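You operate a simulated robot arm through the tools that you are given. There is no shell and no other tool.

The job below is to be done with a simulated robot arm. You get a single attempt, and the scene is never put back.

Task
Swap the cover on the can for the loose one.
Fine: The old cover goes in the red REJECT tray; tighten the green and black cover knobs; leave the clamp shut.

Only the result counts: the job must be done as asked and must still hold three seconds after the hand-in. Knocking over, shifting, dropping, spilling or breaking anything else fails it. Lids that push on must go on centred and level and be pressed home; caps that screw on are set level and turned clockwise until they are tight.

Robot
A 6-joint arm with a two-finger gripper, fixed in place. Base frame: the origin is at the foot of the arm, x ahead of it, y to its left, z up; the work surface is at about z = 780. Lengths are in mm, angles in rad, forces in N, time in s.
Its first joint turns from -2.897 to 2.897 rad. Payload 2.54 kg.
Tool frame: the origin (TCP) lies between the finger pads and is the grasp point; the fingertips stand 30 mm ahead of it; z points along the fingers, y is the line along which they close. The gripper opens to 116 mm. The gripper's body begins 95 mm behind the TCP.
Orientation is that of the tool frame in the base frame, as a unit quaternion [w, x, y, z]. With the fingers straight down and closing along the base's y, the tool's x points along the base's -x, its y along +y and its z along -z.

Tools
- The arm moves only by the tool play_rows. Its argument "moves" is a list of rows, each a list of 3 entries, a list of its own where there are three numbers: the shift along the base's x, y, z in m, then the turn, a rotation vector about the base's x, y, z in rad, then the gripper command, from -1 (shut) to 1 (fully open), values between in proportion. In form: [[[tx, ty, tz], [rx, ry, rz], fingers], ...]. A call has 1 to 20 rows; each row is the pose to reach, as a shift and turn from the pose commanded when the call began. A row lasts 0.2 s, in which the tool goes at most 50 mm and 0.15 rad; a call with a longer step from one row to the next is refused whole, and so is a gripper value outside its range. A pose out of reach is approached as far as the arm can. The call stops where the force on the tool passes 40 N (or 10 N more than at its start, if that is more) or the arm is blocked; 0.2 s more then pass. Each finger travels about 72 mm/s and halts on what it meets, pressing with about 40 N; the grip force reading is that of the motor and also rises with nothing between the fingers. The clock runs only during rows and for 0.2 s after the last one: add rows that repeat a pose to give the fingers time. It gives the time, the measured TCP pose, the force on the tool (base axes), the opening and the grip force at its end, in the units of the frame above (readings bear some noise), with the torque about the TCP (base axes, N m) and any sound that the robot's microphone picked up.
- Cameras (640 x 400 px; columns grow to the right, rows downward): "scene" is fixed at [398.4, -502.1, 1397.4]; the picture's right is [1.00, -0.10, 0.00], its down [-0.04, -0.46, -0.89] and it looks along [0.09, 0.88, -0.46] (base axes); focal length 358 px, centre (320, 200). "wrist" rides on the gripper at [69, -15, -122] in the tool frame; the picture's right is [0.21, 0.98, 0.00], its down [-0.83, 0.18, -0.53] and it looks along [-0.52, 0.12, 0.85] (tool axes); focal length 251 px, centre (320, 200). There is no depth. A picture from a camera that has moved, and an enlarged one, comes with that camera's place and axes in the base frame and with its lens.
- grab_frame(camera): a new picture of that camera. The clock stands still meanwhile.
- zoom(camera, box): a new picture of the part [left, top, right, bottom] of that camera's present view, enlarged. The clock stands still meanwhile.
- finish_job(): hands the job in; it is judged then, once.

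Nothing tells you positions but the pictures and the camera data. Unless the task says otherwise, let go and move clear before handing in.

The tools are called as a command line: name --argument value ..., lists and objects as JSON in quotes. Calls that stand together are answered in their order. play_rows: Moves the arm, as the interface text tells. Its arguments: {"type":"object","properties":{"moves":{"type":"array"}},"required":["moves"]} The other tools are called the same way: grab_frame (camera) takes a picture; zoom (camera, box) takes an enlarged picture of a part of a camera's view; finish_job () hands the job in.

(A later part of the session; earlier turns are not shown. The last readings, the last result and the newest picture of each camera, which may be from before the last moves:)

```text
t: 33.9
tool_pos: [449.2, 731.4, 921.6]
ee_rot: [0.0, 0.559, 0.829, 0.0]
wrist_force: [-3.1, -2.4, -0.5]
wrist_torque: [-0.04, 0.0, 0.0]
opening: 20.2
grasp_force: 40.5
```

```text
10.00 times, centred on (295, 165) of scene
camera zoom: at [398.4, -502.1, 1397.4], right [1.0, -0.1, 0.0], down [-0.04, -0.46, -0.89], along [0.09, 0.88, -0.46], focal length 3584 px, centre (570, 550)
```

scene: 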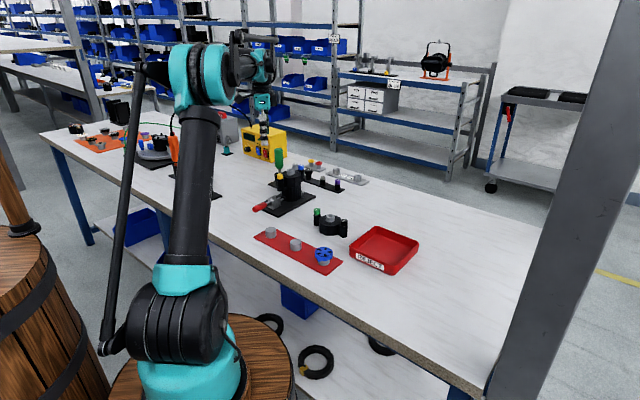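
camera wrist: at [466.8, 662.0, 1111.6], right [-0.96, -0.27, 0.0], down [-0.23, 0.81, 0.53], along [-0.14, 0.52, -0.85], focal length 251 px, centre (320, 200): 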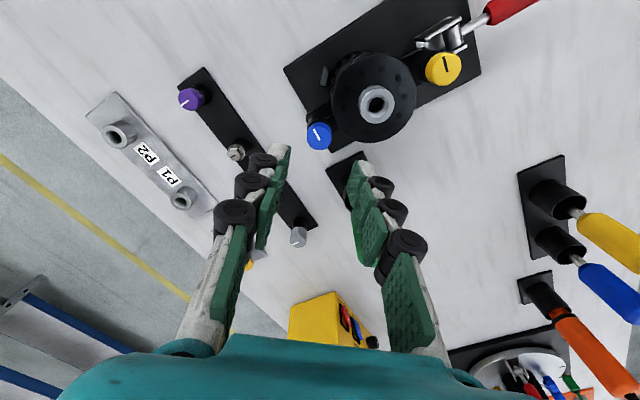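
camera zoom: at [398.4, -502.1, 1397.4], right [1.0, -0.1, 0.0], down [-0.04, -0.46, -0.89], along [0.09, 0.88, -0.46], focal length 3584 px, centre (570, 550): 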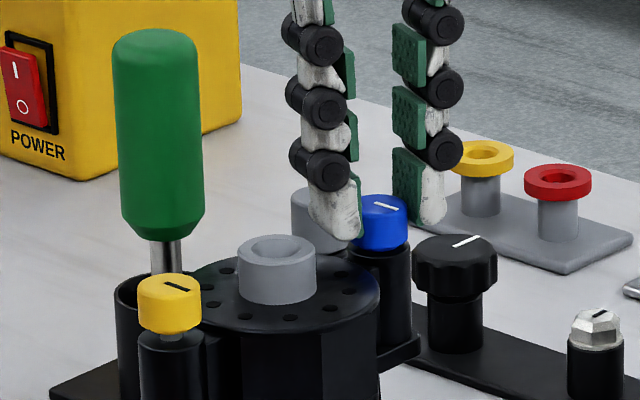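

Blue is gripped at 20 mm. I'll nudge the tool about 1 mm to centre and rotate counter-clockwise with a slight rise.

play_rows --moves '[[[-0.0005, 0.0008, 0], [0, 0, 0], -1], [[-0.0005, 0.0008, 0.0001], [0, 0, 0.14], -1], [[-0.0005, 0.0008, 0.0001], [0, 0, 0.28], -1], [[-0.0005, 0.0008, 0.0002], [0, 0, 0.42], -1], [[-0.0005, 0.0008, 0.0003], [0, 0, 0.56], -1], [[-0.0005, 0.0008, 0.0003], [0, 0, 0.7], -1], [[-0.0005, 0.0008, 0.0004], [0, 0, 0.84], -1], [[-0.0005, 0.0008, 0.0005], [0, 0, 0.98], -1], [[-0.0005, 0.0008, 0.0006], [0, 0, 1.12], -1], [[-0.0005, 0.0008, 0.0006], [0, 0, 1.26], -1], [[-0.0005, 0.0008, 0.0007], [0, 0, 1.4], -1]]'

zoom --camera "wrist" --box '[240, 80, 400, 200]'

```text
t: 36.3
tool_pos: [449.2, 731.4, 924.8]
ee_rot: [0.0, -0.108, 0.994, -0.001]
wrist_force: [1.3, -19.5, -11.0]
wrist_torque: [-0.49, -0.07, 0.01]
opening: 20.2
grasp_force: 40.1
```

```text
3.33 times, centred on (320, 140) of wrist
camera zoom: at [384.2, 702.0, 1045.4], right [-0.42, 0.91, 0.0], down [0.77, 0.36, 0.53], along [0.48, 0.22, -0.85], focal length 838 px, centre (320, 400)
```

zoom: 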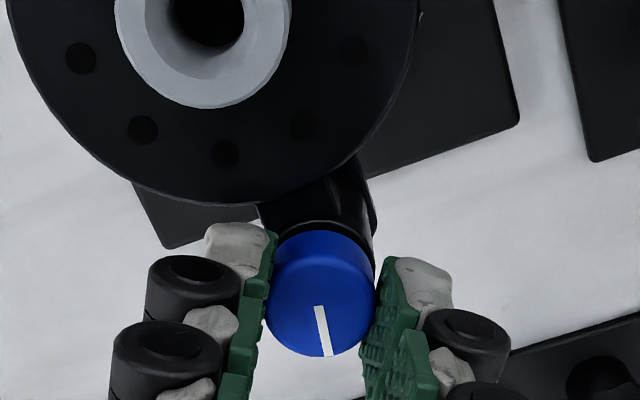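

The knob follows, but there is −19 N in y and −11 N in z, so I'll ease the tool 1 mm in −y and rise less.

play_rows --moves '[[[0, -0.0006, -0.0003], [0, 0, 0.14], -1], [[0, -0.001, -0.0003], [0, 0, 0.28], -1], [[0, -0.001, -0.0002], [0, 0, 0.42], -1], [[0, -0.001, -0.0001], [0, 0, 0.56], -1], [[0, -0.001, 0], [0, 0, 0.7], -1], [[0, -0.001, 0.0001], [0, 0, 0.84], -1], [[0, -0.001, 0.0002], [0, 0, 0.98], -1], [[0, -0.001, 0.0003], [0, 0, 1.12], -1]]'

zoom --camera "wrist" --box '[240, 80, 400, 200]'

```text
t: 38.1
tool_pos: [448.5, 730.9, 924.5]
ee_rot: [0.001, -0.619, 0.785, 0.0]
wrist_force: [3.4, 3.6, -0.8]
wrist_torque: [0.36, -0.2, 0.0]
opening: 20.0
grasp_force: 40.1
```

```text
3.33 times, centred on (320, 140) of wrist
camera zoom: at [446.9, 660.0, 1045.9], right [-1.0, 0.02, 0.0], down [0.01, 0.84, 0.53], along [0.01, 0.53, -0.85], focal length 838 px, centre (320, 400)
```

zoom: 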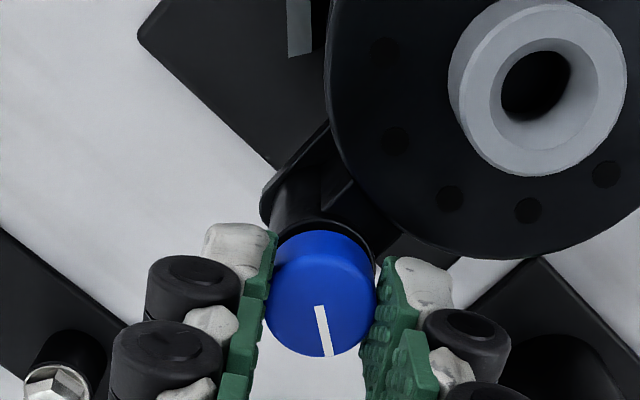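

Forces are now small and blue has turned 2.5 rad. I'll continue.

play_rows --moves '[[[0, 0, 0.0001], [0, 0, 0.14], -1], [[0, 0, 0.0001], [0, 0, 0.28], -1], [[0, 0, 0.0002], [0, 0, 0.42], -1], [[0, 0, 0.0003], [0, 0, 0.56], -1], [[0, 0, 0.0003], [0, 0, 0.7], -1], [[0, 0, 0.0004], [0, 0, 0.84], -1], [[0, 0, 0.0005], [0, 0, 0.98], -1], [[0, 0, 0.0006], [0, 0, 1.12], -1], [[0, 0, 0.0006], [0, 0, 1.26], -1], [[0, 0, 0.0007], [0, 0, 1.4], -1]]'

zoom --camera "wrist" --box '[240, 80, 400, 200]'

```text
t: 40.3
tool_pos: [448.2, 731.2, 924.6]
ee_rot: [-0.001, 0.979, -0.202, 0.0]
wrist_force: [11.6, 4.5, 5.1]
wrist_torque: [-0.1, -0.74, -0.04]
opening: 20.4
grasp_force: 40.2
```

```text
3.33 times, centred on (320, 140) of wrist
camera zoom: at [518.0, 717.2, 1046.3], right [-0.19, -0.98, 0.0], down [-0.83, 0.16, 0.53], along [-0.52, 0.1, -0.85], focal length 838 px, centre (320, 400)
```

zoom: 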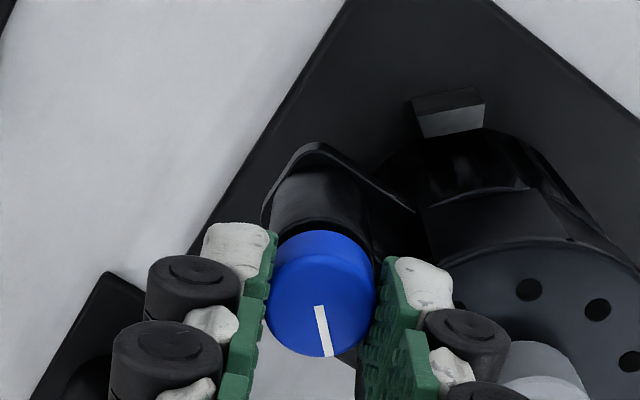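

Blue has turned 3.9 rad so far. I'll go on, nudging +x a little.

play_rows --moves '[[[0.0004, 0, 0.0001], [0, 0, 0.14], -1], [[0.0008, 0.0001, 0.0002], [0, 0, 0.28], -1], [[0.0008, 0.0002, 0.0003], [0, 0, 0.42], -1], [[0.0008, 0.0002, 0.0004], [0, 0, 0.56], -1], [[0.0008, 0.0002, 0.0005], [0, 0, 0.7], -1], [[0.0008, 0.0002, 0.0006], [0, 0, 0.84], -1], [[0.0008, 0.0002, 0.0007], [0, 0, 0.98], -1], [[0.0008, 0.0002, 0.0008], [0, 0, 1.12], -1], [[0.0008, 0.0002, 0.0008], [0, 0, 1.26], -1]]'

zoom --camera "wrist" --box '[240, 80, 400, 200]'

zoom --camera "scene" --box '[280, 155, 316, 179]'

```text
t: 42.3
tool_pos: [449.0, 730.9, 925.7]
ee_rot: [0.0, 0.91, 0.414, 0.0]
wrist_force: [1.4, 1.1, 4.8]
wrist_torque: [-0.12, 0.1, -0.01]
opening: 20.5
grasp_force: 40.2
```

```text
3.33 times, centred on (320, 140) of wrist
camera zoom: at [482.9, 792.8, 1046.9], right [0.88, -0.48, 0.0], down [-0.4, -0.74, 0.53], along [-0.26, -0.47, -0.85], focal length 838 px, centre (320, 400)
```

zoom: 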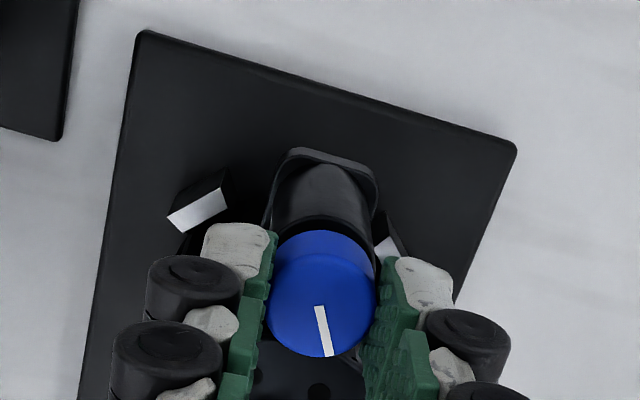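

```text
16.00 times, centred on (298, 167) of scene
camera zoom: at [398.4, -502.1, 1397.4], right [1.0, -0.1, 0.0], down [-0.04, -0.46, -0.89], along [0.09, 0.88, -0.46], focal length 5734 px, centre (672, 728)
```

zoom: 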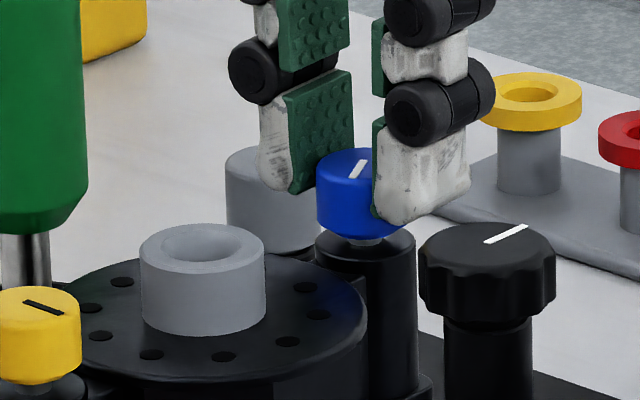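

About 5.2 rad done and near the wrist limit. I'll release, wind back, re-grip and finish the turn.

play_rows --moves '[[[0, 0, 0], [0, 0, 0], -0.35], [[0, 0, 0], [0, 0, 0], -0.35], [[0, 0, 0], [0, 0, -0.148], -0.35], [[0, 0, 0], [0, 0, -0.296], -0.35], [[0, 0, 0], [0, 0, -0.444], -0.35], [[0, 0, 0], [0, 0, -0.592], -0.35], [[0, 0, 0], [0, 0, -0.74], -0.35], [[0, 0, 0], [0, 0, -0.888], -0.35], [[0, 0, 0], [0, 0, -1.036], -0.35], [[0, 0, 0], [0, 0, -1.184], -0.35], [[0, 0, 0], [0, 0, -1.332], -0.35], [[0, 0, 0], [0, 0, -1.48], -0.35], [[0, 0, 0], [0, 0, -1.628], -0.35], [[0, 0, 0], [0, 0, -1.776], -0.35], [[0, 0, 0], [0, 0, -1.924], -0.35], [[0, 0, 0], [0, 0, -2.072], -0.35]]'

zoom --camera "wrist" --box '[240, 80, 400, 200]'

```text
t: 45.7
tool_pos: [449.0, 730.7, 924.6]
ee_rot: [-0.001, 0.819, -0.574, 0.0]
wrist_force: [0.4, -0.8, 0.2]
wrist_torque: [-0.02, 0.01, -0.01]
opening: 37.5
grasp_force: 0.0
```

```text
3.33 times, centred on (320, 140) of wrist
camera zoom: at [486.3, 671.2, 1047.0], right [-0.84, -0.53, 0.0], down [-0.45, 0.71, 0.53], along [-0.28, 0.45, -0.85], focal length 838 px, centre (320, 400)
```

zoom: 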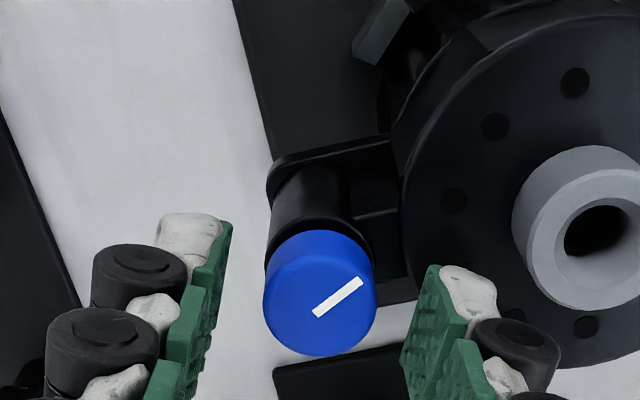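

Still well centred. I'll grip and turn until the stop.

play_rows --moves '[[[0, 0, 0], [0, 0, 0], -1], [[0, 0, 0], [0, 0, 0], -1], [[0, 0, 0], [0, 0, 0], -1], [[0, 0, 0.0001], [0, 0, 0.14], -1], [[0, 0, 0.0001], [0, 0, 0.28], -1], [[0, 0, 0.0002], [0, 0, 0.42], -1], [[0, 0, 0.0003], [0, 0, 0.56], -1], [[0, 0, 0.0004], [0, 0, 0.7], -1], [[0, 0, 0.0004], [0, 0, 0.84], -1], [[0, 0, 0.0005], [0, 0, 0.98], -1], [[0, 0, 0.0006], [0, 0, 1.12], -1]]'

zoom --camera "wrist" --box '[240, 80, 400, 200]'

play_rows --moves '[[[0, 0, 0], [0, 0, 0.13], -1], [[0, 0, 0], [0, 0, 0.26], -1], [[0, 0, 0], [0, 0, 0.39], -1]]'

zoom --camera "wrist" --box '[240, 80, 400, 200]'

zoom --camera "scene" --box '[280, 155, 316, 179]'

```text
t: 48.1
tool_pos: [449.2, 731.2, 925.6]
ee_rot: [0.0, 0.999, -0.048, 0.001]
wrist_force: [-0.6, 0.8, 1.3]
wrist_torque: [0.06, 0.07, -0.24]
opening: 20.7
grasp_force: 40.0
```

```text
3.33 times, centred on (320, 140) of wrist
camera zoom: at [519.2, 739.1, 1047.5], right [0.12, -0.99, 0.0], down [-0.84, -0.1, 0.53], along [-0.53, -0.06, -0.85], focal length 838 px, centre (320, 400)
```

zoom: 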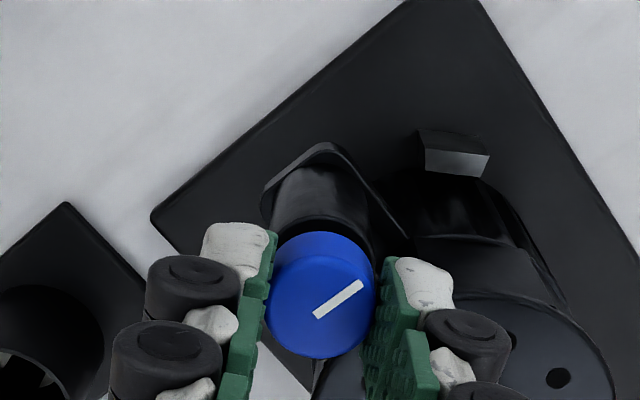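

```text
t: 48.9
tool_pos: [449.1, 731.0, 925.3]
ee_rot: [-0.001, 0.989, 0.145, 0.0]
wrist_force: [-0.6, 1.9, 0.8]
wrist_torque: [0.05, -0.04, -0.34]
opening: 20.2
grasp_force: 39.8
```

```text
3.33 times, centred on (320, 140) of wrist
camera zoom: at [510.9, 765.2, 1047.5], right [0.49, -0.87, 0.0], down [-0.74, -0.41, 0.53], along [-0.47, -0.26, -0.85], focal length 838 px, centre (320, 400)
```

zoom: 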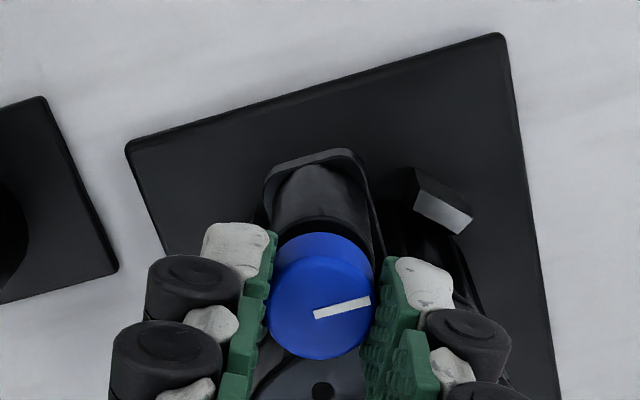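

```text
16.00 times, centred on (298, 167) of scene
camera zoom: at [398.4, -502.1, 1397.4], right [1.0, -0.1, 0.0], down [-0.04, -0.46, -0.89], along [0.09, 0.88, -0.46], focal length 5734 px, centre (672, 728)
```

zoom: 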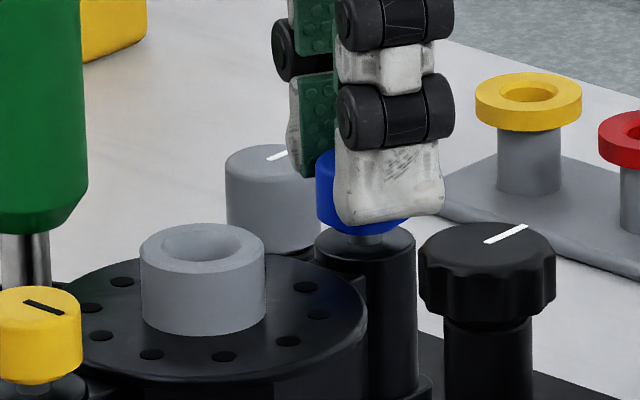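

Blue is at its stop too. Both old knobs are loose. I'll release, rise, and move over the spout at about (410.5, 692.8), with the fingers closing perpendicular to the knob line.

play_rows --moves '[[[0, 0, 0], [0, 0, 0], -0.35], [[0, 0, 0], [0, 0, 0], -0.35], [[0, 0, 0.03], [0, 0, 0], -0.2], [[0, 0, 0.06], [0, 0, -0.147], 0], [[-0.01, -0.01, 0.06], [0, 0, -0.294], 0], [[-0.02, -0.02, 0.06], [0, 0, -0.441], 0], [[-0.03, -0.03, 0.06], [0, 0, -0.588], 0], [[-0.0385, -0.0382, 0.06], [0, 0, -0.735], 0], [[-0.0385, -0.0382, 0.06], [0, 0, -0.882], 0], [[-0.0385, -0.0382, 0.06], [0, 0, -1.029], 0], [[-0.0385, -0.0382, 0.06], [0, 0, -1.176], 0], [[-0.0385, -0.0382, 0.06], [0, 0, -1.323], 0], [[-0.0385, -0.0382, 0.06], [0, 0, -1.47], 0], [[-0.0385, -0.0382, 0.06], [0, 0, -1.617], 0], [[-0.0385, -0.0382, 0.06], [0, 0, -1.764], 0], [[-0.0385, -0.0382, 0.06], [0, 0, -1.911], 0], [[-0.0385, -0.0382, 0.06], [0, 0, -2.058], 0], [[-0.0385, -0.0382, 0.06], [0, 0, -2.205], 0], [[-0.0385, -0.0382, 0.06], [0, 0, -2.352], 0], [[-0.0385, -0.0382, 0.06], [0, 0, -2.499], 0]]'

play_rows --moves '[[[0, 0, 0], [0, 0, -0.147], 0], [[0, 0, 0], [0, 0, -0.147], 0]]'

grab_frame --camera "wrist"

zoom --camera "wrist" --box '[240, 80, 400, 200]'

zoom --camera "scene" --box '[260, 145, 332, 195]'

zoom --camera "scene" --box '[300, 200, 428, 285]'

```text
t: 53.1
tool_pos: [409.8, 692.5, 986.3]
ee_rot: [0.0, -0.449, 0.894, 0.001]
wrist_force: [-0.3, -0.5, 0.4]
wrist_torque: [-0.01, -0.03, 0.02]
opening: 58.0
grasp_force: 0.0
```

```text
t: 53.7
tool_pos: [410.2, 692.4, 986.4]
ee_rot: [0.0, -0.381, 0.924, -0.001]
wrist_force: [-0.2, 0.0, 0.3]
wrist_torque: [0.03, 0.02, 0.01]
opening: 58.0
grasp_force: 0.0
```

```text
taken
camera wrist: at [372.2, 632.8, 1108.0], right [-0.84, 0.54, 0.0], down [0.46, 0.71, 0.53], along [0.29, 0.45, -0.85], focal length 251 px, centre (320, 200)
```

wrist: 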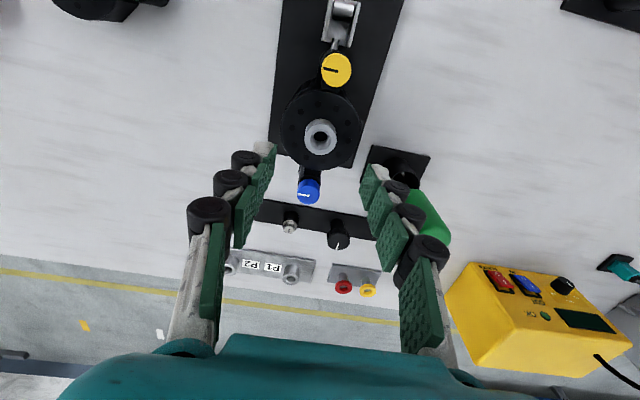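

```text
3.33 times, centred on (320, 140) of wrist
camera zoom: at [372.2, 632.8, 1108.0], right [-0.84, 0.54, 0.0], down [0.46, 0.71, 0.53], along [0.29, 0.45, -0.85], focal length 838 px, centre (320, 400)
```

zoom: 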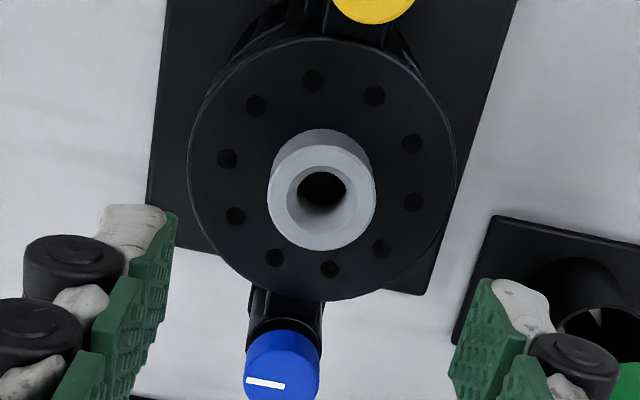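

```text
8.00 times, centred on (296, 170) of scene
camera zoom: at [398.4, -502.1, 1397.4], right [1.0, -0.1, 0.0], down [-0.04, -0.46, -0.89], along [0.09, 0.88, -0.46], focal length 2867 px, centre (512, 440)
```

zoom: 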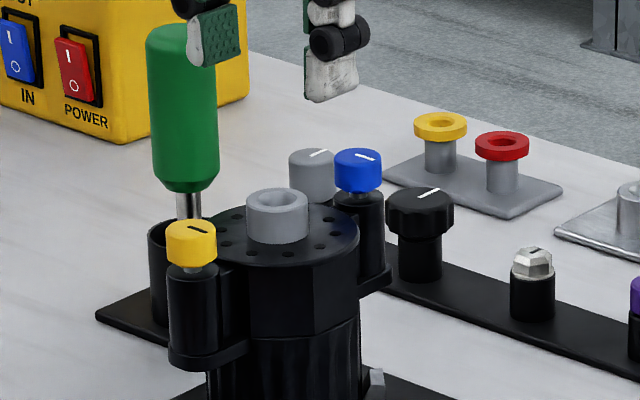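

```text
4.71 times, centred on (364, 242) of scene
camera zoom: at [398.4, -502.1, 1397.4], right [1.0, -0.1, 0.0], down [-0.04, -0.46, -0.89], along [0.09, 0.88, -0.46], focal length 1686 px, centre (113, 0)
```

zoom: 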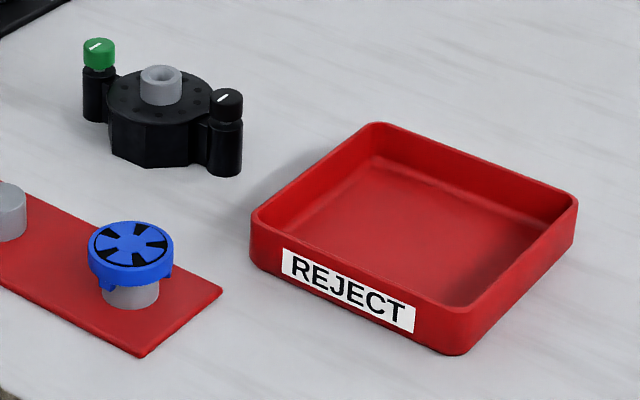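

The spout is centred under the tool to within about 0.5 mm. I'll descend so the fingertips sit just above the disc, and grip.

play_rows --moves '[[[0, 0, -0.02], [0, 0, 0], 0], [[0, 0, -0.04], [0, 0, 0], -0.1], [[0, 0, -0.055], [0, 0, 0], -0.2], [[0, 0, -0.065], [0, 0, 0], -0.2], [[0, 0, -0.07], [0, 0, 0], -0.2], [[0, 0, -0.07], [0, 0, 0], -0.2]]'

zoom --camera "scene" --box '[260, 145, 332, 195]'

zoom --camera "wrist" --box '[240, 80, 400, 200]'

```text
t: 55.1
tool_pos: [410.2, 693.4, 915.2]
ee_rot: [0.0, -0.383, 0.924, -0.001]
wrist_force: [-0.5, 0.5, 0.3]
wrist_torque: [0.01, -0.04, 0.0]
opening: 46.4
grasp_force: 0.0
```

```text
8.00 times, centred on (296, 170) of scene
camera zoom: at [398.4, -502.1, 1397.4], right [1.0, -0.1, 0.0], down [-0.04, -0.46, -0.89], along [0.09, 0.88, -0.46], focal length 2867 px, centre (512, 440)
```

zoom: 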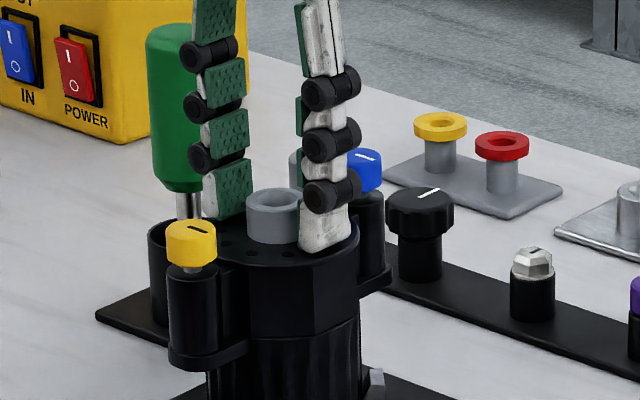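

```text
3.33 times, centred on (320, 140) of wrist
camera zoom: at [371.3, 633.5, 1036.8], right [-0.84, 0.54, 0.0], down [0.45, 0.71, 0.53], along [0.29, 0.45, -0.85], focal length 838 px, centre (320, 400)
```

zoom: 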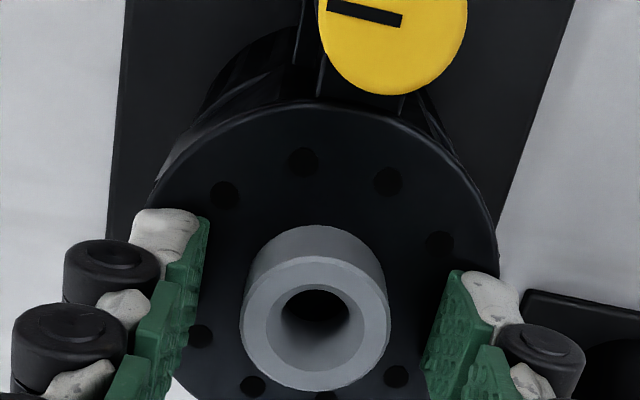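

Centred. I'll close on the spout and lift slightly as a test.

play_rows --moves '[[[0, 0, 0], [0, 0, 0], -1], [[0, 0, 0], [0, 0, 0], -1], [[0, 0, 0], [0, 0, 0], -1], [[0, 0, 0], [0, 0, 0], -1], [[0, 0, 0.003], [0, 0, 0], -1], [[0, 0, 0.006], [0, 0, 0], -1], [[0, 0, 0.01], [0, 0, 0], -1]]'

zoom --camera "scene" --box '[260, 145, 332, 195]'

```text
t: 56.7
tool_pos: [408.3, 692.5, 926.2]
ee_rot: [0.0, -0.383, 0.924, 0.0]
wrist_force: [0.1, -0.4, -2.4]
wrist_torque: [0.01, -0.05, 0.0]
opening: 23.5
grasp_force: 40.4
```

```text
8.00 times, centred on (296, 170) of scene
camera zoom: at [398.4, -502.1, 1397.4], right [1.0, -0.1, 0.0], down [-0.04, -0.46, -0.89], along [0.09, 0.88, -0.46], focal length 2867 px, centre (512, 440)
```

zoom: 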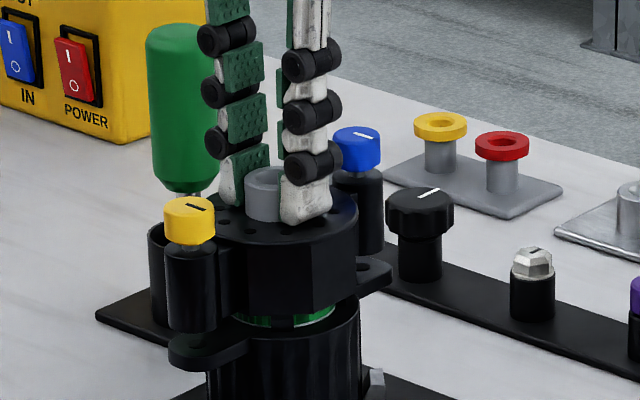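

The cover comes off cleanly with a weight of about 2.4 N and the can stays put. I'll lift it higher and look at its underside.

play_rows --moves '[[[0, 0, 0.02], [0, 0, 0], -1], [[0, 0, 0.04], [0, 0, 0], -1], [[0, 0, 0.06], [0, 0, 0], -1], [[0, 0, 0.08], [0, 0, 0], -1], [[0, 0, 0.1], [0, 0, 0], -1], [[0, 0, 0.1], [0, 0, 0], -1]]'

zoom --camera "scene" --box '[250, 130, 340, 205]'

zoom --camera "wrist" --box '[200, 60, 440, 240]'

```text
t: 58.1
tool_pos: [409.7, 694.9, 1025.8]
ee_rot: [0.001, -0.383, 0.924, -0.001]
wrist_force: [0.5, -0.4, -1.8]
wrist_torque: [-0.01, 0.01, 0.02]
opening: 23.8
grasp_force: 39.5
```

```text
5.33 times, centred on (295, 168) of scene
camera zoom: at [398.4, -502.1, 1397.4], right [1.0, -0.1, 0.0], down [-0.04, -0.46, -0.89], along [0.09, 0.88, -0.46], focal length 1911 px, centre (453, 373)
```

zoom: 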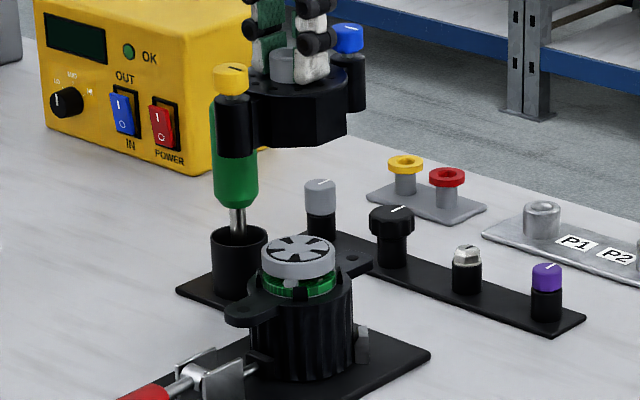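

```text
2.22 times, centred on (320, 150) of wrist
camera zoom: at [372.2, 634.8, 1147.6], right [-0.84, 0.54, 0.0], down [0.45, 0.71, 0.53], along [0.29, 0.45, -0.85], focal length 559 px, centre (320, 311)
```

zoom: 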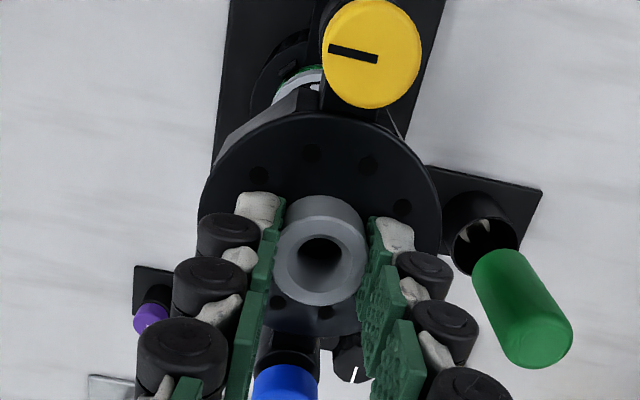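

An impeller sits inside the can and stays there, so only the cover is swapped. I'll carry the old cover over the tray, whose centre is about (665, 338). The tray is rotated 45°, so I'll align the knob axis with its diagonal.

play_rows --moves '[[[0.01, -0.014, 0], [0, 0, -0.03], -1], [[0.028, -0.039, 0], [0, 0, -0.09], -1], [[0.046, -0.064, 0], [0, 0, -0.15], -1], [[0.064, -0.09, 0], [0, 0, -0.21], -1], [[0.082, -0.115, 0], [0, 0, -0.27], -1], [[0.1, -0.14, 0], [0, 0, -0.33], -1], [[0.118, -0.165, 0], [0, 0, -0.39], -1], [[0.136, -0.19, 0], [0, 0, -0.45], -1], [[0.154, -0.215, 0], [0, 0, -0.51], -1], [[0.172, -0.24, 0], [0, 0, -0.57], -1], [[0.19, -0.266, 0], [0, 0, -0.63], -1], [[0.208, -0.291, 0], [0, 0, -0.69], -1], [[0.226, -0.316, 0], [0, 0, -0.74], -1], [[0.244, -0.341, 0], [0, 0, -0.785], -1], [[0.255, -0.357, 0], [0, 0, -0.785], -1], [[0.255, -0.357, 0], [0, 0, -0.785], -1]]'

grab_frame --camera "wrist"

zoom --camera "scene" --box '[300, 110, 460, 285]'

```text
t: 61.5
tool_pos: [664.5, 336.0, 1025.2]
ee_rot: [0.0, 0.0, 1.0, 0.0]
wrist_force: [0.5, 0.2, -2.4]
wrist_torque: [0.01, 0.04, 0.02]
opening: 23.5
grasp_force: 40.2
```

```text
taken
camera wrist: at [596.1, 321.6, 1146.6], right [-0.21, 0.98, 0.0], down [0.83, 0.18, 0.53], along [0.52, 0.11, -0.85], focal length 251 px, centre (320, 200)
```

wrist: 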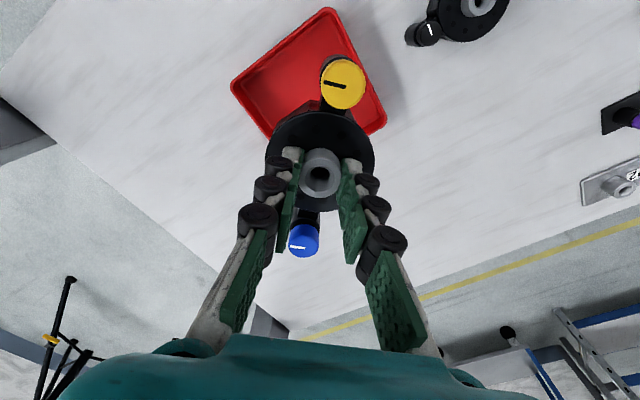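

```text
2.29 times, centred on (380, 198) of scene
camera zoom: at [398.4, -502.1, 1397.4], right [1.0, -0.1, 0.0], down [-0.04, -0.46, -0.89], along [0.09, 0.88, -0.46], focal length 819 px, centre (183, 206)
```

zoom: 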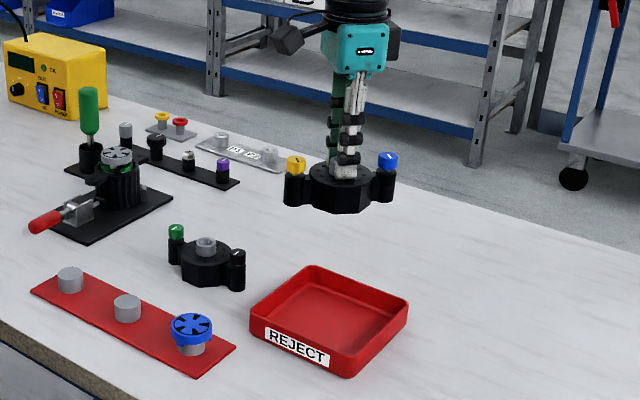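

The wrist view puts the tray centre nearer (666, 331), so I'll shift and descend to just above the rim to check.

play_rows --moves '[[[0.001, -0.003, -0.03], [0, 0, 0], -1], [[0.0015, -0.005, -0.06], [0, 0, 0], -1], [[0.0015, -0.005, -0.09], [0, 0, 0], -1], [[0.0015, -0.005, -0.12], [0, 0, 0], -1], [[0.0015, -0.005, -0.135], [0, 0, 0], -1], [[0.0015, -0.005, -0.135], [0, 0, 0], -1]]'

zoom --camera "wrist" --box '[200, 20, 440, 220]'

zoom --camera "scene" --box '[330, 190, 440, 285]'

```text
t: 62.9
tool_pos: [666.7, 330.9, 892.0]
ee_rot: [0.0, 0.001, 1.0, -0.001]
wrist_force: [-0.2, -0.1, -1.5]
wrist_torque: [-0.03, 0.01, 0.03]
opening: 23.8
grasp_force: 39.8
```

```text
2.00 times, centred on (320, 120) of wrist
camera zoom: at [597.8, 315.5, 1013.8], right [-0.21, 0.98, 0.0], down [0.83, 0.18, 0.53], along [0.52, 0.11, -0.85], focal length 503 px, centre (320, 360)
```

zoom: 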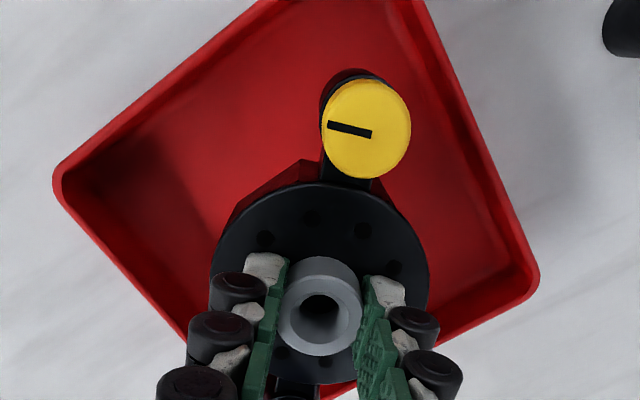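

```text
4.21 times, centred on (385, 238) of scene
camera zoom: at [398.4, -502.1, 1397.4], right [1.0, -0.1, 0.0], down [-0.04, -0.46, -0.89], along [0.09, 0.88, -0.46], focal length 1509 px, centre (46, 42)
```

zoom: 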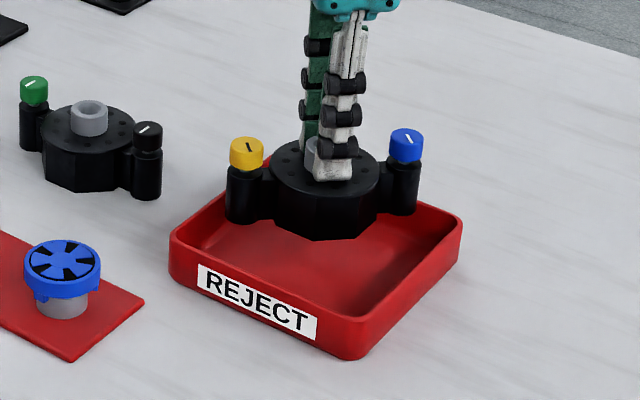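

The tray centre is at (666, 327). I'll shift 4 mm in −y and lower the cover close to the tray floor.

play_rows --moves '[[[-0.0005, -0.004, 0], [0, 0, 0], -1], [[-0.0005, -0.004, -0.015], [0, 0, 0], -1], [[-0.0005, -0.004, -0.028], [0, 0, 0], -1], [[-0.0005, -0.004, -0.034], [0, 0, 0], -1], [[-0.0005, -0.004, -0.034], [0, 0, 0], -1]]'

zoom --camera "scene" --box '[330, 190, 440, 285]'

play_rows --moves '[[[0, 0, -0.001], [0, 0, 0], -1], [[0, 0, -0.002], [0, 0, 0], -1]]'

```text
t: 64.1
tool_pos: [665.3, 327.4, 857.6]
ee_rot: [0.0, 0.001, 1.0, -0.001]
wrist_force: [0.9, -0.4, -2.0]
wrist_torque: [0.02, -0.01, 0.02]
opening: 23.6
grasp_force: 40.0
```

```text
4.21 times, centred on (385, 238) of scene
camera zoom: at [398.4, -502.1, 1397.4], right [1.0, -0.1, 0.0], down [-0.04, -0.46, -0.89], along [0.09, 0.88, -0.46], focal length 1509 px, centre (46, 42)
```

zoom: 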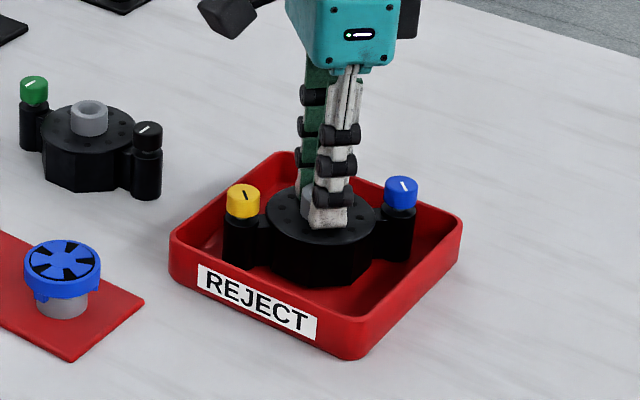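

```text
t: 64.7
tool_pos: [665.1, 327.3, 854.6]
ee_rot: [0.0, 0.0, 1.0, 0.0]
wrist_force: [-0.3, 0.3, -0.4]
wrist_torque: [0.0, 0.01, -0.01]
opening: 23.6
grasp_force: 40.5
```

play_rows --moves '[[[0, 0, -0.001], [0, 0, 0], -1], [[0, 0, -0.001], [0, 0, 0], -1]]'

play_rows --moves '[[[0, 0, -0.001], [0, 0, 0], -1], [[0, 0, -0.001], [0, 0, 0], -1]]'

```text
t: 65.3
tool_pos: [665.6, 326.8, 853.7]
ee_rot: [-0.001, 0.0, 1.0, -0.001]
wrist_force: [-0.7, 0.2, -2.6]
wrist_torque: [-0.03, 0.01, -0.01]
opening: 23.6
grasp_force: 40.1
```

```text
t: 65.9
tool_pos: [666.4, 326.5, 852.6]
ee_rot: [0.0, 0.0, 1.0, -0.001]
wrist_force: [0.5, 0.2, -2.8]
wrist_torque: [0.0, -0.01, 0.01]
opening: 23.5
grasp_force: 40.2
```

The force still shows the cover's weight, so there is no contact yet. I'll keep lowering in 1 mm steps.

play_rows --moves '[[[0, 0, -0.001], [0, 0, 0], -1], [[0, 0, -0.001], [0, 0, 0], -1]]'

play_rows --moves '[[[0, 0, -0.001], [0, 0, 0], -1], [[0, 0, -0.001], [0, 0, 0], -1]]'

zoom --camera "scene" --box '[330, 190, 440, 285]'

```text
t: 66.5
tool_pos: [665.7, 326.8, 852.3]
ee_rot: [0.0, 0.001, 1.0, 0.0]
wrist_force: [0.5, 0.9, -2.3]
wrist_torque: [0.02, 0.0, -0.01]
opening: 23.7
grasp_force: 40.0
```

```text
t: 67.1
tool_pos: [665.0, 327.2, 852.3]
ee_rot: [0.001, 0.001, 1.0, -0.001]
wrist_force: [4.1, 0.8, 26.0]
wrist_torque: [0.04, -0.11, 0.0]
opening: 23.6
grasp_force: 40.0
```

```text
4.21 times, centred on (385, 238) of scene
camera zoom: at [398.4, -502.1, 1397.4], right [1.0, -0.1, 0.0], down [-0.04, -0.46, -0.89], along [0.09, 0.88, -0.46], focal length 1509 px, centre (46, 42)
```

zoom: 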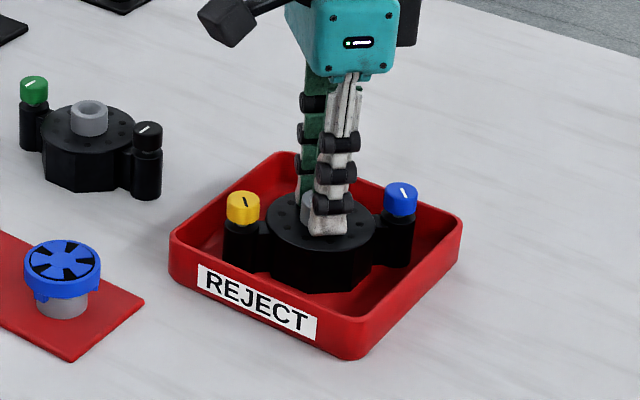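

The cover is down on the tray floor (contact 26 N). I'll ease up slightly, open and rise clear.

play_rows --moves '[[[0, 0, 0.0007], [0, 0, 0], -1], [[0, 0, 0.0007], [0, 0, 0], -0.8], [[0, 0, 0.0007], [0, 0, 0], -0.5], [[0, 0, 0.0007], [0, 0, 0], -0.2], [[0, 0, 0.0007], [0, 0, 0], -0.2], [[0, 0, 0.01], [0, 0, 0], -0.2], [[0, 0, 0.03], [0, 0, 0], -0.2], [[0, 0, 0.06], [0, 0, 0], -0.2], [[0, 0, 0.1], [0, 0, 0], -0.2], [[0, 0, 0.1], [0, 0, 0], -0.2]]'

zoom --camera "scene" --box '[300, 190, 440, 285]'

grab_frame --camera "wrist"

```text
t: 69.3
tool_pos: [664.5, 326.3, 952.4]
ee_rot: [0.0, 0.0, 1.0, -0.001]
wrist_force: [0.1, 0.0, -1.0]
wrist_torque: [0.02, -0.01, 0.02]
opening: 46.5
grasp_force: 0.1
```

```text
4.21 times, centred on (370, 238) of scene
camera zoom: at [398.4, -502.1, 1397.4], right [1.0, -0.1, 0.0], down [-0.04, -0.46, -0.89], along [0.09, 0.88, -0.46], focal length 1509 px, centre (110, 42)
```

zoom: 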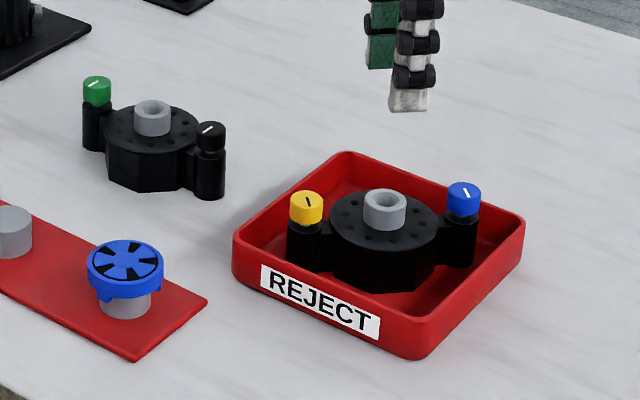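

```text
taken
camera wrist: at [596.5, 311.8, 1074.1], right [-0.21, 0.98, 0.0], down [0.83, 0.18, 0.53], along [0.52, 0.11, -0.85], focal length 251 px, centre (320, 200)
```

wrist: 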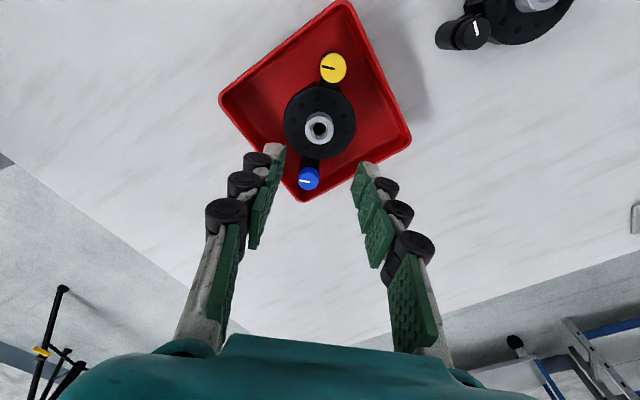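

The old cover sits in the tray. Next I'll go over to the loose cover near (527, 468) and view it from above.

play_rows --moves '[[[-0.02, 0.02, 0], [0, 0, 0], -0.2], [[-0.045, 0.045, 0], [0, 0, 0], 0], [[-0.07, 0.072, 0], [0, 0, 0], 0], [[-0.095, 0.1, -0.005], [0, 0, 0], 0], [[-0.12, 0.125, -0.01], [0, 0, 0], 0], [[-0.138, 0.142, -0.02], [0, 0, 0], 0], [[-0.138, 0.142, -0.03], [0, 0, 0], 0], [[-0.138, 0.142, -0.03], [0, 0, 0], 0]]'

grab_frame --camera "wrist"

zoom --camera "wrist" --box '[240, 60, 400, 200]'

```text
t: 71.1
tool_pos: [529.9, 468.7, 921.3]
ee_rot: [0.0, 0.0, 1.0, 0.0]
wrist_force: [1.4, 0.2, -1.4]
wrist_torque: [0.02, 0.02, 0.0]
opening: 58.0
grasp_force: 0.1
```

```text
taken
camera wrist: at [460.3, 453.5, 1042.6], right [-0.21, 0.98, 0.0], down [0.83, 0.18, 0.53], along [0.52, 0.11, -0.85], focal length 251 px, centre (320, 200)
```

wrist: 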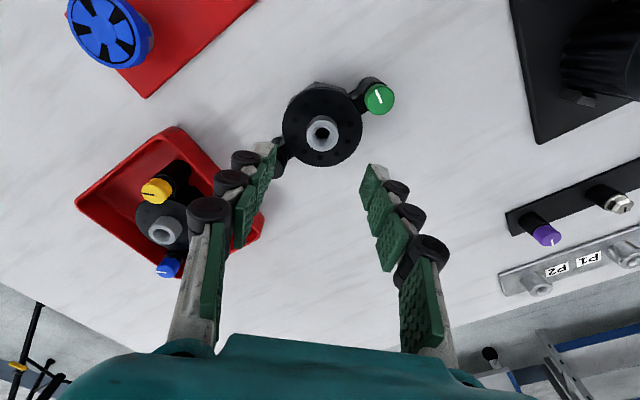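

```text
2.86 times, centred on (320, 130) of wrist
camera zoom: at [460.3, 453.5, 1042.6], right [-0.21, 0.98, 0.0], down [0.83, 0.18, 0.53], along [0.52, 0.11, -0.85], focal length 718 px, centre (320, 400)
```

zoom: 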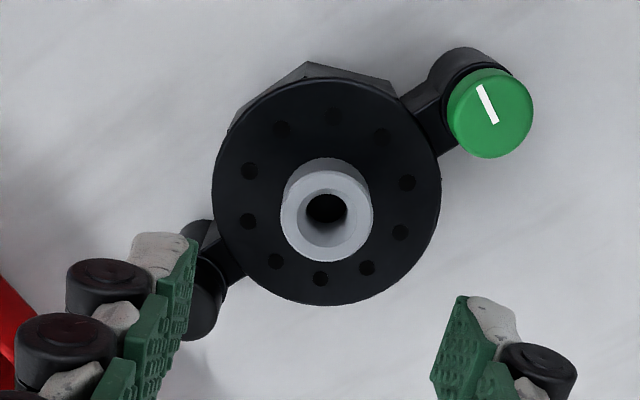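

The loose cover's spout is at about (527, 470), and its green knob lies at about 136° from the centre. I'll turn the gripper to about −43.7° so the in-hand picture matches how I held the old cover, which makes placement repeatable.

play_rows --moves '[[[-0.001, 0.001, 0], [0, 0, -0.14], 0], [[-0.0024, 0.0015, 0], [0, 0, -0.28], 0], [[-0.0024, 0.0015, 0], [0, 0, -0.42], 0], [[-0.0024, 0.0015, 0], [0, 0, -0.56], 0], [[-0.0024, 0.0015, 0], [0, 0, -0.7], 0], [[-0.0024, 0.0015, 0], [0, 0, -0.763], 0], [[-0.0024, 0.0015, 0], [0, 0, -0.763], 0]]'

grab_frame --camera "wrist"

zoom --camera "wrist" --box '[240, 40, 400, 220]'

```text
t: 72.7
tool_pos: [525.3, 470.2, 920.9]
ee_rot: [0.0, 0.372, 0.928, 0.0]
wrist_force: [0.5, 0.3, 0.1]
wrist_torque: [-0.05, 0.02, -0.02]
opening: 58.0
grasp_force: 0.1
```

```text
taken
camera wrist: at [465.6, 506.8, 1042.3], right [0.52, 0.85, 0.0], down [0.72, -0.44, 0.53], along [0.46, -0.28, -0.85], focal length 251 px, centre (320, 200)
```

wrist: 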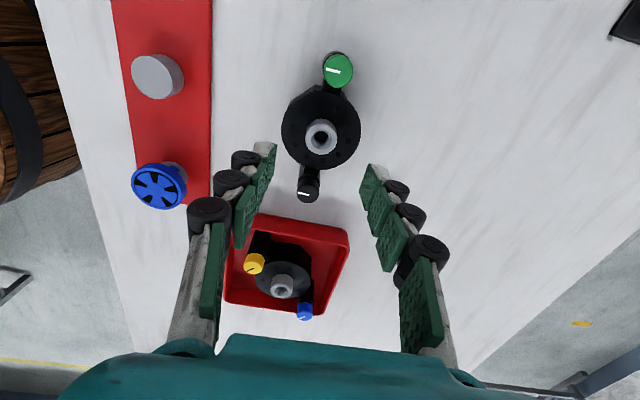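

```text
2.22 times, centred on (320, 130) of wrist
camera zoom: at [465.6, 506.8, 1042.3], right [0.52, 0.85, 0.0], down [0.72, -0.44, 0.53], along [0.46, -0.28, -0.85], focal length 559 px, centre (320, 356)
```

zoom: 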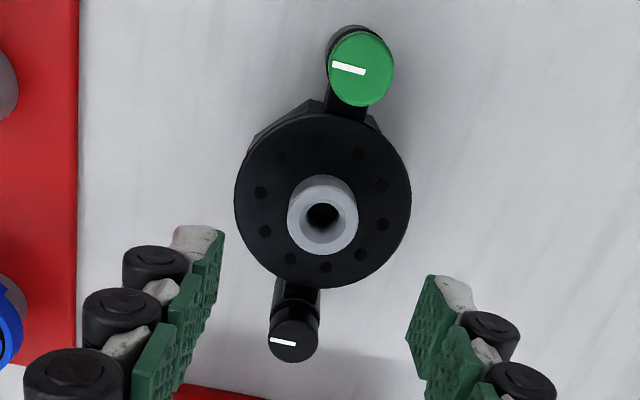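

The view closely matches the earlier one of the old cover, off by only about 0.8°. I'll trim the yaw slightly, descend and check before gripping.

play_rows --moves '[[[0.0004, 0.0006, -0.02], [0, 0, -0.014], -0.1], [[0.0004, 0.0006, -0.04], [0, 0, -0.014], -0.2], [[0.0004, 0.0006, -0.057], [0, 0, -0.014], -0.2], [[0.0004, 0.0006, -0.067], [0, 0, -0.014], -0.2], [[0.0004, 0.0006, -0.0705], [0, 0, -0.014], -0.2], [[0.0004, 0.0006, -0.0705], [0, 0, -0.014], -0.2]]'

zoom --camera "scene" --box '[295, 190, 365, 245]'

zoom --camera "wrist" --box '[240, 80, 400, 200]'

```text
t: 74.1
tool_pos: [526.9, 472.1, 850.8]
ee_rot: [0.0, 0.379, 0.925, 0.0]
wrist_force: [0.1, -0.2, 0.2]
wrist_torque: [0.03, 0.04, -0.02]
opening: 46.4
grasp_force: 0.0
```

```text
7.27 times, centred on (330, 218) of scene
camera zoom: at [398.4, -502.1, 1397.4], right [1.0, -0.1, 0.0], down [-0.04, -0.46, -0.89], along [0.09, 0.88, -0.46], focal length 2606 px, centre (247, 73)
```

zoom: 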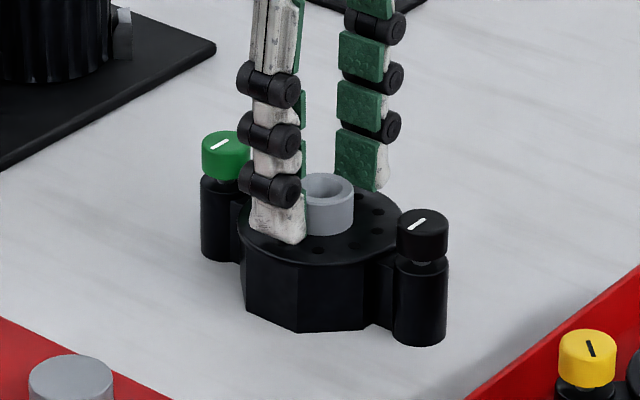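

```text
3.33 times, centred on (320, 140) of wrist
camera zoom: at [467.2, 509.4, 972.3], right [0.53, 0.85, 0.0], down [0.72, -0.45, 0.53], along [0.45, -0.29, -0.85], focal length 838 px, centre (320, 400)
```

zoom: 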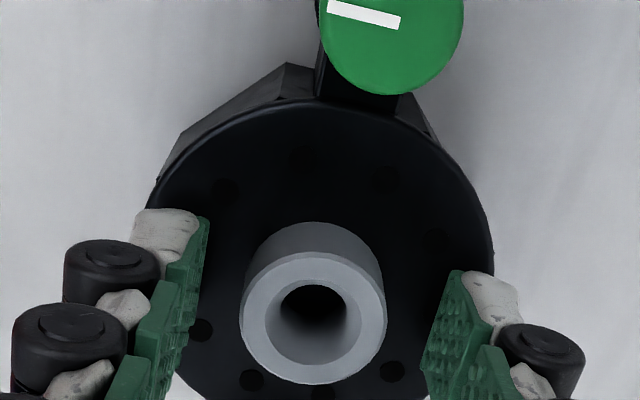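

Alignment matches, but the tool is about 3–4 mm higher relative to the cover than before. I'll lower 3 mm and grip.

play_rows --moves '[[[0, 0, -0.0015], [0, 0, 0], -0.2], [[0, 0, -0.003], [0, 0, 0], -0.2], [[0, 0, -0.003], [0, 0, 0], -0.2]]'

zoom --camera "wrist" --box '[240, 80, 400, 200]'

play_rows --moves '[[[0, 0, 0], [0, 0, 0], -1], [[0, 0, 0], [0, 0, 0], -1], [[0, 0, 0], [0, 0, 0], -1], [[0, 0, 0], [0, 0, 0], -1]]'

zoom --camera "wrist" --box '[200, 60, 440, 240]'

```text
t: 74.9
tool_pos: [526.4, 471.8, 847.6]
ee_rot: [0.0, 0.378, 0.926, 0.0]
wrist_force: [0.2, 0.1, 0.4]
wrist_torque: [-0.01, 0.01, -0.02]
opening: 46.2
grasp_force: 0.0
```

```text
3.33 times, centred on (320, 140) of wrist
camera zoom: at [466.9, 508.8, 969.8], right [0.53, 0.85, 0.0], down [0.72, -0.45, 0.53], along [0.45, -0.29, -0.85], focal length 838 px, centre (320, 400)
```

zoom: 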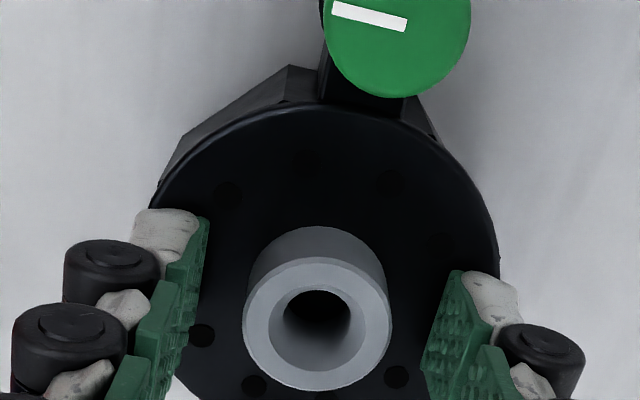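

```text
t: 75.9
tool_pos: [527.1, 471.5, 848.6]
ee_rot: [-0.001, 0.378, 0.926, -0.001]
wrist_force: [0.3, 0.8, -0.1]
wrist_torque: [-0.02, 0.04, 0.01]
opening: 23.6
grasp_force: 39.9
```

```text
2.22 times, centred on (320, 150) of wrist
camera zoom: at [466.9, 508.8, 969.8], right [0.53, 0.85, 0.0], down [0.72, -0.45, 0.53], along [0.45, -0.29, -0.85], focal length 559 px, centre (320, 311)
```

zoom: 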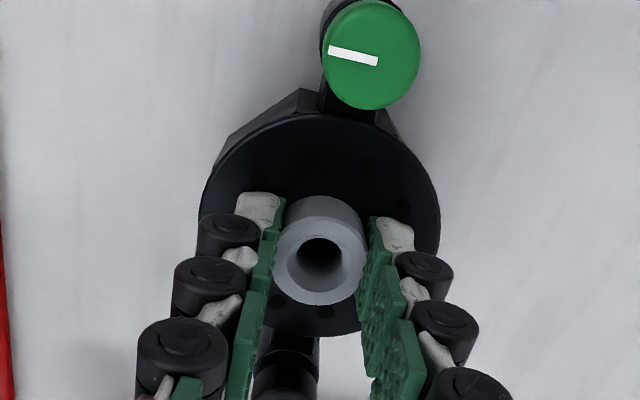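

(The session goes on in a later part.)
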